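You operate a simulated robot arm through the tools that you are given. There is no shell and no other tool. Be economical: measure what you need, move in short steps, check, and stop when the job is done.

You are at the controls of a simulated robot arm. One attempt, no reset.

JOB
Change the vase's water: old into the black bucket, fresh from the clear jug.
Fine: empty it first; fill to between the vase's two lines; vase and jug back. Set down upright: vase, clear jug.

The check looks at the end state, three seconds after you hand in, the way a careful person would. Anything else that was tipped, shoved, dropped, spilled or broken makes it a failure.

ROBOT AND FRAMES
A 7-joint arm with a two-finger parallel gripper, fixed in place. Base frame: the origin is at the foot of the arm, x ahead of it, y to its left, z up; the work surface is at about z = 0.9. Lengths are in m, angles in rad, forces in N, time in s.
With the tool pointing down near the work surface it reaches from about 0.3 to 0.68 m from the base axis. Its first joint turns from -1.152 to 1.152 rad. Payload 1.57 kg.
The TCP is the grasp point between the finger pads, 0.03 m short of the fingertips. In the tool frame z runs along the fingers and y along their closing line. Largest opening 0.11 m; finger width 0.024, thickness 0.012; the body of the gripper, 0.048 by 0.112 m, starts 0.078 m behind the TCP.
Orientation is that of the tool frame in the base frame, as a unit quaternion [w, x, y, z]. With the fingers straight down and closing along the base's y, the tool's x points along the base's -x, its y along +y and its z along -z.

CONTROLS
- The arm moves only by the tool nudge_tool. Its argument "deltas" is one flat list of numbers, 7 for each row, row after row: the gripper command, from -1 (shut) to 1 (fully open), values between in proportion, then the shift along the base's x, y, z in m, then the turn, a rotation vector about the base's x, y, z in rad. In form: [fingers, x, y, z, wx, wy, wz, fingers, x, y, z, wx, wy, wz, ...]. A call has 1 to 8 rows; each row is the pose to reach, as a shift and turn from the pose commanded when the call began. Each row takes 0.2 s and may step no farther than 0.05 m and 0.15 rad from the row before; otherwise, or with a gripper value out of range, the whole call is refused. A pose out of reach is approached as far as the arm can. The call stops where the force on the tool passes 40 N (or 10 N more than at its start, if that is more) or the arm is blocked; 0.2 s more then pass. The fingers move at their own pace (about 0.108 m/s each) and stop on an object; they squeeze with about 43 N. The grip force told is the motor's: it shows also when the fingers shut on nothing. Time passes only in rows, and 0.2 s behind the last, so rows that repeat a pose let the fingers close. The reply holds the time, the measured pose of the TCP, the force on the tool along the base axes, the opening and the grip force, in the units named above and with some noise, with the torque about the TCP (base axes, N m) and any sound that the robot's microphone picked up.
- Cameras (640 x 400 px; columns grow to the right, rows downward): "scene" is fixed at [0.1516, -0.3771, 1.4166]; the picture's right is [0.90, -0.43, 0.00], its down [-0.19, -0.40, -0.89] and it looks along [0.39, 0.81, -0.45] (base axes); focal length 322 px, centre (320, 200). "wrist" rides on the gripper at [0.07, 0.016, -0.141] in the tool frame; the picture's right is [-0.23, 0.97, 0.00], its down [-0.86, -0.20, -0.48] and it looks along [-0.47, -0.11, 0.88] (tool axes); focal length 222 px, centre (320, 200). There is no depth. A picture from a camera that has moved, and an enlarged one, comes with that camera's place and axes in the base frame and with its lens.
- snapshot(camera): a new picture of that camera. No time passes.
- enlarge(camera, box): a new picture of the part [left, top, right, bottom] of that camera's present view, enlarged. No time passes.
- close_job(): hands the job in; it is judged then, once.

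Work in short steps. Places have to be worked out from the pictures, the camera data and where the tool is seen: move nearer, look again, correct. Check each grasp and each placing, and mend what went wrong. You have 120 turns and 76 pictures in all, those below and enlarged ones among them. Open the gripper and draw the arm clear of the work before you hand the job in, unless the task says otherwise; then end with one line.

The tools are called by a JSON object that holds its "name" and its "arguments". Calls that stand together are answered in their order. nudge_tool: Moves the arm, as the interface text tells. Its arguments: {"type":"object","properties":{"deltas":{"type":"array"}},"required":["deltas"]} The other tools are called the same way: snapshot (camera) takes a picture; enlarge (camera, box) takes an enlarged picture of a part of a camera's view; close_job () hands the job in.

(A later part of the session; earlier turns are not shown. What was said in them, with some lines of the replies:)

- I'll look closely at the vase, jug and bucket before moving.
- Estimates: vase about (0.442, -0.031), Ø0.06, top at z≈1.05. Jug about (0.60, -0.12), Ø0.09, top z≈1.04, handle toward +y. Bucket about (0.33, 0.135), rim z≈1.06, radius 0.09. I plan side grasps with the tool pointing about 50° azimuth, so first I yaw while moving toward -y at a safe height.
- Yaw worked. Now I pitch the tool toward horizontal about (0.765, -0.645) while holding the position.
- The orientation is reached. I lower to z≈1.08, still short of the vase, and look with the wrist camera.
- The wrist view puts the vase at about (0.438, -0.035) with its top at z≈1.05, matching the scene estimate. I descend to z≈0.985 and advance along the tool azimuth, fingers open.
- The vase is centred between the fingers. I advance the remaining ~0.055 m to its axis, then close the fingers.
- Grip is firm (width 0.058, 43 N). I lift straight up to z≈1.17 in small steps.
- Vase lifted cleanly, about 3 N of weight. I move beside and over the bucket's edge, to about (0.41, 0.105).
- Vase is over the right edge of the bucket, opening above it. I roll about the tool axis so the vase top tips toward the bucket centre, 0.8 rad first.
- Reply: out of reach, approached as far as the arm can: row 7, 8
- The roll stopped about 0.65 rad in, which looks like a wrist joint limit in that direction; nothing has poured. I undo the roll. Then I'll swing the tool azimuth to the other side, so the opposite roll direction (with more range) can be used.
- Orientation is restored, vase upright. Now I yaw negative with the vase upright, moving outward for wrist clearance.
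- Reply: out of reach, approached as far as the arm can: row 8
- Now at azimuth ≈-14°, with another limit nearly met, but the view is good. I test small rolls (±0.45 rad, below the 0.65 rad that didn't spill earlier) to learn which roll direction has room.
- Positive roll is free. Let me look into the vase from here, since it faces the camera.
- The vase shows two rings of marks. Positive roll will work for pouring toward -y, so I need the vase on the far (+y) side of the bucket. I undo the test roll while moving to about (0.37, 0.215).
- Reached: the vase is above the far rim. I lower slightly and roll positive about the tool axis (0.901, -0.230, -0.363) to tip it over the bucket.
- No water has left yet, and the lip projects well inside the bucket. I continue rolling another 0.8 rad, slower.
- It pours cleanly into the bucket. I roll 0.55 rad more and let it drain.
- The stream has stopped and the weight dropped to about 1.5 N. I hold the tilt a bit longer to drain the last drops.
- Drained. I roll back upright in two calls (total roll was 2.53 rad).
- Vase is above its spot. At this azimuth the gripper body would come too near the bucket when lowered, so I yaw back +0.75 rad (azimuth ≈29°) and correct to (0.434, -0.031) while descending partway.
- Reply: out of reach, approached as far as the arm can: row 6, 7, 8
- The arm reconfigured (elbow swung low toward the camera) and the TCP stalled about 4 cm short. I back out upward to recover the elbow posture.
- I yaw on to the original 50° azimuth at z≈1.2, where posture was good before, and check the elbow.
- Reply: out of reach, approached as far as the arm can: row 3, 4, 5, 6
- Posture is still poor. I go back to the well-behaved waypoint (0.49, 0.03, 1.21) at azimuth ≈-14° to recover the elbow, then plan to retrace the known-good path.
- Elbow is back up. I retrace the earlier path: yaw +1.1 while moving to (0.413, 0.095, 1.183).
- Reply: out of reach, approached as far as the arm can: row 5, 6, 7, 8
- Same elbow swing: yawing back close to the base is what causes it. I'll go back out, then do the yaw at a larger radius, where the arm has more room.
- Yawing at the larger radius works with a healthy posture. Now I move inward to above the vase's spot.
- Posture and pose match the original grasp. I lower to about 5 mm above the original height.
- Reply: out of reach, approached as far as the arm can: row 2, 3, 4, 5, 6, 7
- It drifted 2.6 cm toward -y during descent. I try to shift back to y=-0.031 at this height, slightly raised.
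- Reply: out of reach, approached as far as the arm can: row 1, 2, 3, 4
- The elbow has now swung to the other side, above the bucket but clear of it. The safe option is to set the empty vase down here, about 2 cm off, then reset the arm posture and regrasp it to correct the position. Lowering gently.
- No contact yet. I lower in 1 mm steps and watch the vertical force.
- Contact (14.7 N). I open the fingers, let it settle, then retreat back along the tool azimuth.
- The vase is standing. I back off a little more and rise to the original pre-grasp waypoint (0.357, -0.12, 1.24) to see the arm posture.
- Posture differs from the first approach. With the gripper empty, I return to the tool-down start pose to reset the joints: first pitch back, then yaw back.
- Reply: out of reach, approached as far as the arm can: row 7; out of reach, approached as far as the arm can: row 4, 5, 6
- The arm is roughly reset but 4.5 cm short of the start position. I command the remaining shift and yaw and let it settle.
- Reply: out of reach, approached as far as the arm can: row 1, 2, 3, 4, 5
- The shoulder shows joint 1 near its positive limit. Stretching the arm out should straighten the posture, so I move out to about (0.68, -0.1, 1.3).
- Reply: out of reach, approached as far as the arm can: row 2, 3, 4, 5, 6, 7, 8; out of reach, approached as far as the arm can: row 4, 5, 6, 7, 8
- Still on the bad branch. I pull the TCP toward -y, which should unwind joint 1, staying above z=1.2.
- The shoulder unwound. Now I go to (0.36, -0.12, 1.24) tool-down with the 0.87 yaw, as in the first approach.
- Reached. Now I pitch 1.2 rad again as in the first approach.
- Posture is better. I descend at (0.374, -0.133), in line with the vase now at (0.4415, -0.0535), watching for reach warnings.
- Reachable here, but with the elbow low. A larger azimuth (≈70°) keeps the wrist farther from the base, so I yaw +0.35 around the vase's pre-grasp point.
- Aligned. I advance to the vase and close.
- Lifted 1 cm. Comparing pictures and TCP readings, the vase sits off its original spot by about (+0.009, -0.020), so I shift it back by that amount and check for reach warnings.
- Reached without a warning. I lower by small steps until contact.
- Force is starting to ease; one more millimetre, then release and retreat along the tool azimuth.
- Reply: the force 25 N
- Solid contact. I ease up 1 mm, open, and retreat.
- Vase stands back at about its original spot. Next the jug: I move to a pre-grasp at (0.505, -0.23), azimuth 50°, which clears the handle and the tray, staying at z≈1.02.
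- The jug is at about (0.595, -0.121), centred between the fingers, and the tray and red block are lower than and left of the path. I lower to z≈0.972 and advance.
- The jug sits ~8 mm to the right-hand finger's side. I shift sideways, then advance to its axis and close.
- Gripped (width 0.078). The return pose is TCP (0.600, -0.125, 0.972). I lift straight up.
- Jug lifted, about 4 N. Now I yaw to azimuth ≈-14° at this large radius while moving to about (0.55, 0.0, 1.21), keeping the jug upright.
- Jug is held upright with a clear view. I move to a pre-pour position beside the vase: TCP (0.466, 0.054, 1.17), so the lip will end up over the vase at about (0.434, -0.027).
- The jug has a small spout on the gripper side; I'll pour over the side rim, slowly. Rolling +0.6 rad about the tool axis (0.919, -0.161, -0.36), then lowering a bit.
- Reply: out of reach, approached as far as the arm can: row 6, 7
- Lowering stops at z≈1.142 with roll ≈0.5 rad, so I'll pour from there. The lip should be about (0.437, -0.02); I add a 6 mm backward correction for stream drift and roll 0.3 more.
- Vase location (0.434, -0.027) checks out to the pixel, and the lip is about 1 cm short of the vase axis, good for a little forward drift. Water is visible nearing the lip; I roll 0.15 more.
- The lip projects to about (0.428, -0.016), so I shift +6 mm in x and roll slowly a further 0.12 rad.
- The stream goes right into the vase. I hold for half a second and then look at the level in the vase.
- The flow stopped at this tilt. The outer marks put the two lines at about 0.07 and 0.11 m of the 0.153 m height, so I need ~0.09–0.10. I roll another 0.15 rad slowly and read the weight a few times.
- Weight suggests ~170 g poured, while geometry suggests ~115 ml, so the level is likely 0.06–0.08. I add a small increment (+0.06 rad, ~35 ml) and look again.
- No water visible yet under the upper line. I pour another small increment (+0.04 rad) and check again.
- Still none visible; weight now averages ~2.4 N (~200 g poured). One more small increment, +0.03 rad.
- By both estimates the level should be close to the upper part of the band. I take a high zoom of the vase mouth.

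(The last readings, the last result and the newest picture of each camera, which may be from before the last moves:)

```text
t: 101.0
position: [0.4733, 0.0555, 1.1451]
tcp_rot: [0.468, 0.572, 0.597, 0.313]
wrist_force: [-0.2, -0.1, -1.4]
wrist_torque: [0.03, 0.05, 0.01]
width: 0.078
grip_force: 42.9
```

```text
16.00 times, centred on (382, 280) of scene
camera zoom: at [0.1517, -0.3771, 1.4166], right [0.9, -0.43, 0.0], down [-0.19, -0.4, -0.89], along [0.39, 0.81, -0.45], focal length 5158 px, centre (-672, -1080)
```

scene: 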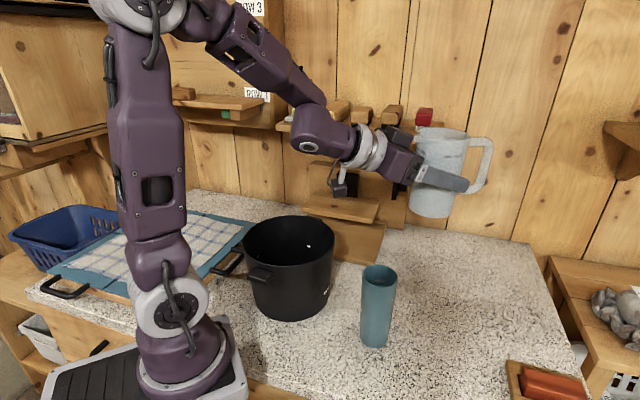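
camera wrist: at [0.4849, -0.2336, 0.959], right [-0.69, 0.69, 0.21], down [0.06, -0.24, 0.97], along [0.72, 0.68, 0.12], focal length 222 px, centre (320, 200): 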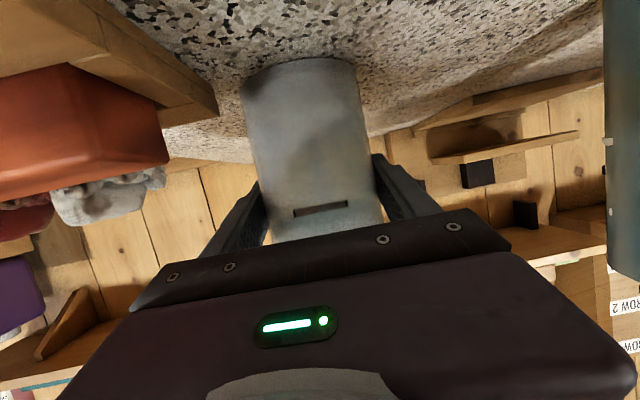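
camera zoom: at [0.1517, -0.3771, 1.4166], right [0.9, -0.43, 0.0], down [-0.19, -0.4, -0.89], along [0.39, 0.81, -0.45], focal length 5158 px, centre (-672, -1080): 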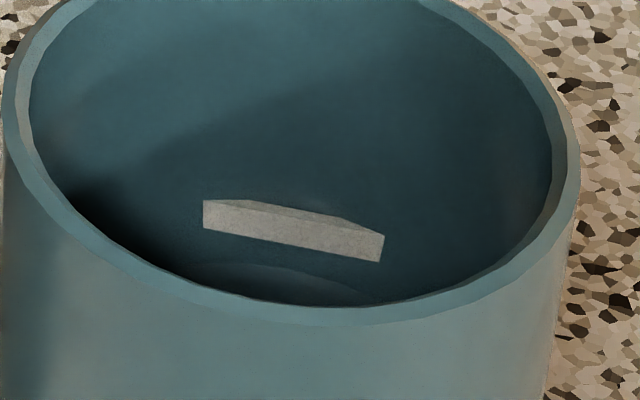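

The water's edge has just appeared, a few millimetres below the upper line, so the level is between the lines. I stop and roll the jug back upright, raising it slightly.

{"name": "nudge_tool", "arguments": {"deltas": [-1, 0, 0, 0, -0.124, 0.0217, 0.0486, -1, 0, 0, 0.004, -0.248, 0.0434, 0.0972, -1, 0, 0, 0.01, -0.372, 0.065, 0.1458, -1, 0, 0, 0.016, -0.496, 0.0868, 0.1944, -1, 0, 0, 0.022, -0.62, 0.1085, 0.243, -1, 0, 0, 0.03, -0.744, 0.13, 0.2916, -1, 0, 0, 0.04, -0.868, 0.152, 0.34, -1, 0, 0, 0.05, -0.992, 0.1736, 0.389]}}

```text
t: 102.8
position: [0.4736, 0.0546, 1.1961]
tcp_rot: [0.565, 0.185, 0.804, 0.026]
wrist_force: [-0.8, 0.3, -3.2]
wrist_torque: [0.02, 0.06, 0.01]
width: 0.0782
grip_force: 42.8
```

About 0.27 rad of roll remains. I remove it and move out to (0.55, 0.0, 1.21).

{"name": "nudge_tool", "arguments": {"deltas": [-1, 0.005, 0, 0.005, -0.125, 0.022, 0.049, -1, 0.015, -0.005, 0.01, -0.25, 0.0438, 0.098, -1, 0.03, -0.015, 0.015, -0.25, 0.0438, 0.098, -1, 0.045, -0.028, 0.015, -0.25, 0.0438, 0.098, -1, 0.062, -0.04, 0.015, -0.25, 0.0438, 0.098, -1, 0.078, -0.053, 0.015, -0.25, 0.0438, 0.098]}}

```text
t: 104.2
position: [0.5513, 0.0044, 1.2114]
tcp_rot: [0.564, 0.074, 0.821, -0.05]
wrist_force: [-1.0, -0.5, -1.2]
wrist_torque: [0.04, 0.06, -0.01]
width: 0.0781
grip_force: 42.7
```

Upright again. I yaw back +1.05 rad while returning above the jug's spot.

{"name": "nudge_tool", "arguments": {"deltas": [-1, 0.005, -0.01, 0, 0, 0, 0.13, -1, 0.012, -0.027, -0.004, 0, 0, 0.27, -1, 0.019, -0.044, -0.008, 0, 0, 0.41, -1, 0.026, -0.062, -0.012, 0, 0, 0.55, -1, 0.033, -0.082, -0.016, 0, 0, 0.69, -1, 0.04, -0.1, -0.021, 0, 0, 0.83, -1, 0.046, -0.116, -0.026, 0, 0, 0.96, -1, 0.049, -0.1295, -0.031, 0, 0, 1.05]}}

{"name": "snapshot", "arguments": {"camera": "scene"}}

```text
t: 106.0
position: [0.6, -0.1295, 1.1795]
tcp_rot: [0.511, -0.347, 0.749, 0.239]
wrist_force: [0.7, -0.2, -2.2]
wrist_torque: [-0.04, 0.05, 0.02]
width: 0.078
grip_force: 43.0
```

```text
8 pictures are left
```

scene: 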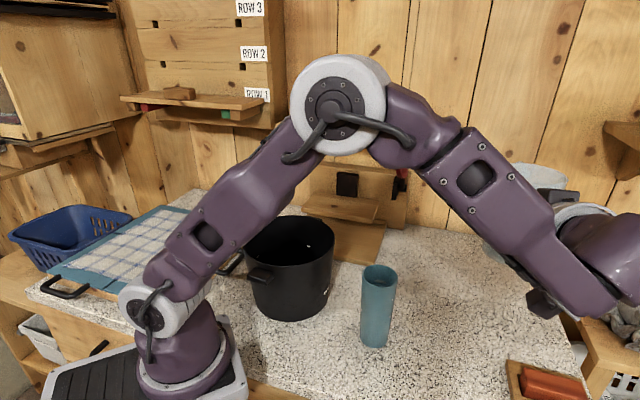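

Posture matches the lift; no spills seen. I descend to about 8 mm above the original height with a +4 mm y correction.

{"name": "nudge_tool", "arguments": {"deltas": [-1, 0, 0.002, -0.03, 0, 0, 0, -1, 0, 0.004, -0.06, 0, 0, 0, -1, 0, 0.004, -0.09, 0, 0, 0, -1, 0, 0.004, -0.12, 0, 0, 0, -1, 0, 0.004, -0.15, 0, 0, 0, -1, 0, 0.004, -0.175, 0, 0, 0, -1, 0, 0.004, -0.192, 0, 0, 0, -1, 0, 0.004, -0.2, 0, 0, 0]}}

```text
t: 107.8
position: [0.6006, -0.1222, 0.9795]
tcp_rot: [0.513, -0.347, 0.748, 0.239]
wrist_force: [-0.5, -1.1, -2.3]
wrist_torque: [0.02, 0.02, 0.01]
width: 0.0778
grip_force: 42.7
```

On target at (0.6006, -0.122). I lower in millimetre steps until contact.

{"name": "nudge_tool", "arguments": {"deltas": [-1, 0, -0.001, -0.002, 0, 0, 0, -1, 0, -0.002, -0.004, 0, 0, 0, -1, 0, -0.002, -0.006, 0, 0, 0, -1, 0, -0.002, -0.007, 0, 0, 0]}}

{"name": "nudge_tool", "arguments": {"deltas": [-1, 0, 0, -0.001, 0, 0, 0, -1, 0, 0, -0.001, 0, 0, 0]}}

```text
t: 108.8
position: [0.6001, -0.1243, 0.9722]
tcp_rot: [0.512, -0.348, 0.748, 0.24]
wrist_force: [-0.5, 0.0, -1.4]
wrist_torque: [-0.05, 0.04, 0.04]
width: 0.0779
grip_force: 43.1
```

```text
t: 109.4
position: [0.6012, -0.1236, 0.9714]
tcp_rot: [0.512, -0.347, 0.748, 0.238]
wrist_force: [0.4, -1.1, -1.0]
wrist_torque: [-0.06, -0.01, -0.01]
width: 0.0779
grip_force: 42.7
```

{"name": "nudge_tool", "arguments": {"deltas": [-1, 0, 0, -0.001, 0, 0, 0, -1, 0, 0, -0.0015, 0, 0, 0]}}

```text
t: 110.0
position: [0.6007, -0.1242, 0.9706]
tcp_rot: [0.513, -0.347, 0.748, 0.239]
wrist_force: [-0.2, 0.8, -2.0]
wrist_torque: [-0.04, 0.06, -0.01]
width: 0.0779
grip_force: 42.4
```

Still hanging on the gripper; I continue down in half-millimetre steps.

{"name": "nudge_tool", "arguments": {"deltas": [-1, 0, 0, -0.001, 0, 0, 0, -1, 0, 0, -0.0015, 0, 0, 0]}}

{"name": "nudge_tool", "arguments": {"deltas": [-1, 0, 0, -0.0005, 0, 0, 0, -1, 0, 0, -0.001, 0, 0, 0]}}

```text
t: 110.6
position: [0.5997, -0.126, 0.9681]
tcp_rot: [0.513, -0.347, 0.748, 0.239]
wrist_force: [0.0, -0.7, -2.0]
wrist_torque: [-0.02, 0.04, 0.0]
width: 0.0782
grip_force: 42.8
```

```text
t: 111.2
position: [0.6014, -0.1249, 0.9675]
tcp_rot: [0.513, -0.347, 0.748, 0.239]
wrist_force: [-0.8, 0.1, -2.0]
wrist_torque: [-0.01, 0.08, 0.04]
width: 0.078
grip_force: 42.8
```

Now 4 mm lower than at pickup and still no contact; I check the jug bottom with the wrist camera.

{"name": "enlarge", "arguments": {"camera": "wrist", "box": [200, 20, 420, 240]}}

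```text
1.82 times, centred on (310, 130) of wrist
camera zoom: at [0.4855, -0.2344, 0.9555], right [-0.69, 0.69, 0.21], down [0.06, -0.24, 0.97], along [0.72, 0.68, 0.12], focal length 404 px, centre (338, 327)
```

zoom: 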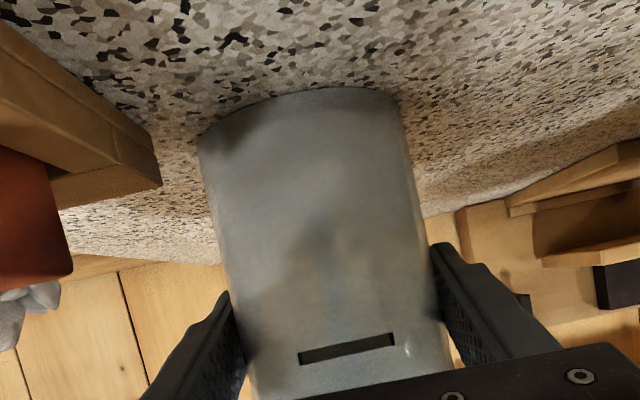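

The base is practically at the surface. I keep lowering in 1 mm steps and watch the force.

{"name": "nudge_tool", "arguments": {"deltas": [-1, 0, 0, -0.001, 0, 0, 0, -1, 0, 0, -0.001, 0, 0, 0]}}

{"name": "nudge_tool", "arguments": {"deltas": [-1, 0, 0, -0.001, 0, 0, 0, -1, 0, 0, -0.001, 0, 0, 0]}}

```text
t: 111.8
position: [0.6011, -0.124, 0.9676]
tcp_rot: [0.514, -0.347, 0.747, 0.239]
wrist_force: [-2.9, -0.8, 7.5]
wrist_torque: [0.27, 0.01, 0.11]
width: 0.0779
grip_force: 42.8
```

```text
t: 112.4
position: [0.6016, -0.1233, 0.9669]
tcp_rot: [0.514, -0.348, 0.747, 0.239]
wrist_force: [-7.6, -1.3, 25.5]
wrist_torque: [0.01, 0.13, 0.11]
width: 0.078
grip_force: 43.1
```

Contact (25 N). I ease up 1 mm, open, and retreat along the tool azimuth.

{"name": "nudge_tool", "arguments": {"deltas": [-1, 0, 0, 0.0012, 0, 0, 0, 0, 0, 0, 0.0012, 0, 0, 0, 1, 0, 0, 0.0012, 0, 0, 0, 1, 0, 0, 0.0012, 0, 0, 0, 1, -0.018, -0.021, 0.0012, 0, 0, 0, 1, -0.037, -0.043, 0.003, 0, 0, 0, 1, -0.062, -0.073, 0.006, 0, 0, 0, 1, -0.088, -0.103, 0.01, 0, 0, 0]}}

{"name": "snapshot", "arguments": {"camera": "wrist"}}

```text
t: 114.2
position: [0.5104, -0.2279, 0.9803]
tcp_rot: [0.513, -0.348, 0.747, 0.24]
wrist_force: [-0.3, -0.4, 0.1]
wrist_torque: [0.02, 0.02, 0.0]
width: 0.1103
grip_force: 0.0
```

```text
6 pictures are left
camera wrist: at [0.396, -0.3382, 0.9668], right [-0.69, 0.69, 0.21], down [0.07, -0.24, 0.97], along [0.72, 0.68, 0.12], focal length 222 px, centre (320, 200)
```

wrist: 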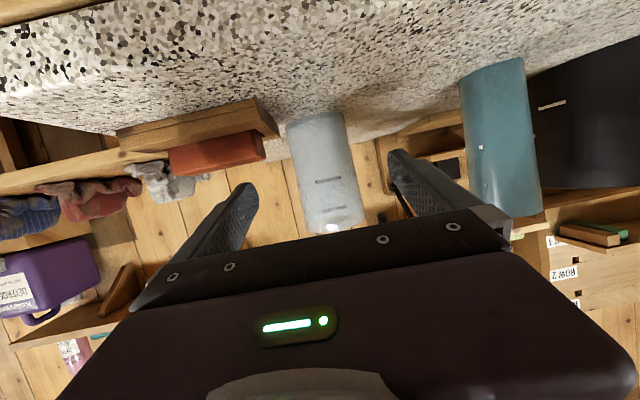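

The jug stands upright. I raise the arm clear and check the whole scene.

{"name": "nudge_tool", "arguments": {"deltas": [1, -0.005, -0.005, 0.04, 0, 0, 0, 1, -0.01, -0.01, 0.08, 0, 0, 0, 1, -0.01, -0.01, 0.12, 0, 0, 0, 1, -0.01, -0.01, 0.16, 0, 0, 0, 1, -0.01, -0.01, 0.2, 0, 0, 0, 1, -0.01, -0.01, 0.24, 0, 0, 0, 1, -0.01, -0.01, 0.28, 0, 0, 0, 1, -0.01, -0.01, 0.32, 0, 0, 0]}}

{"name": "snapshot", "arguments": {"camera": "scene"}}

```text
t: 116.0
position: [0.5036, -0.2417, 1.2947]
tcp_rot: [0.512, -0.346, 0.749, 0.239]
wrist_force: [0.5, -0.2, 0.4]
wrist_torque: [-0.01, -0.03, -0.02]
width: 0.11
grip_force: 0.0
```

```text
5 pictures are left
```

scene: 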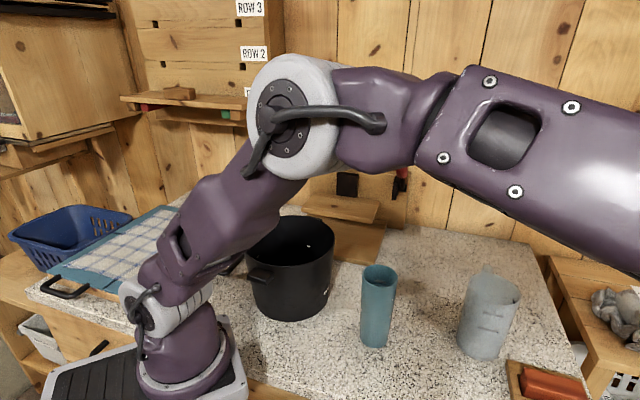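

Everything is visible and standing. One zoom on the vase and jug to confirm the level and placement.

{"name": "enlarge", "arguments": {"camera": "scene", "box": [340, 240, 540, 380]}}

{"name": "enlarge", "arguments": {"camera": "scene", "box": [367, 270, 397, 290]}}

```text
2.86 times, centred on (440, 310) of scene
camera zoom: at [0.1516, -0.3771, 1.4166], right [0.9, -0.43, 0.0], down [-0.19, -0.4, -0.89], along [0.39, 0.81, -0.45], focal length 921 px, centre (-23, -114)
```

zoom: 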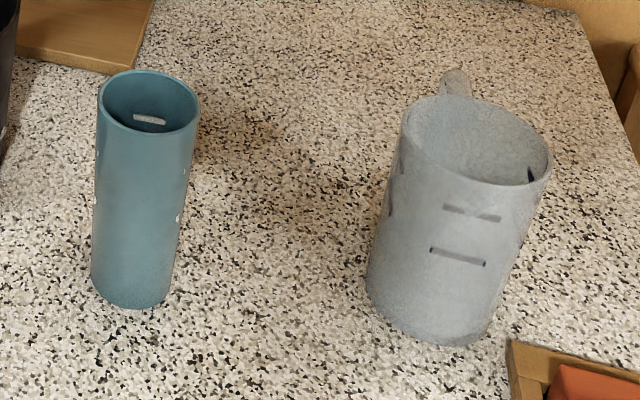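

```text
16.00 times, centred on (382, 280) of scene
camera zoom: at [0.1516, -0.3771, 1.4166], right [0.9, -0.43, 0.0], down [-0.19, -0.4, -0.89], along [0.39, 0.81, -0.45], focal length 5158 px, centre (-672, -1080)
```

zoom: 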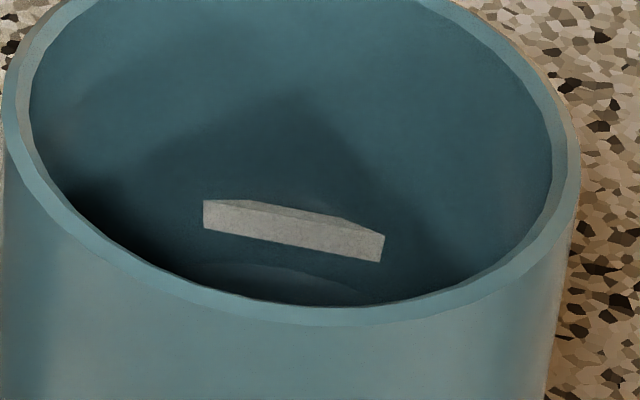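

Vase and jug are upright within about 1 cm of their original spots. The water edge sits just below the upper line, the counter is dry, and the arm is clear with the gripper open, so I hand in.

{"name": "close_job", "arguments": {}}

```text
The job is handed in.
```

I emptied the vase's old water into the black bucket, refilled it from the clear jug to just under the upper line, and set both back upright within about 1 cm of where they started. I saw no spills or knocked items in the final pictures.
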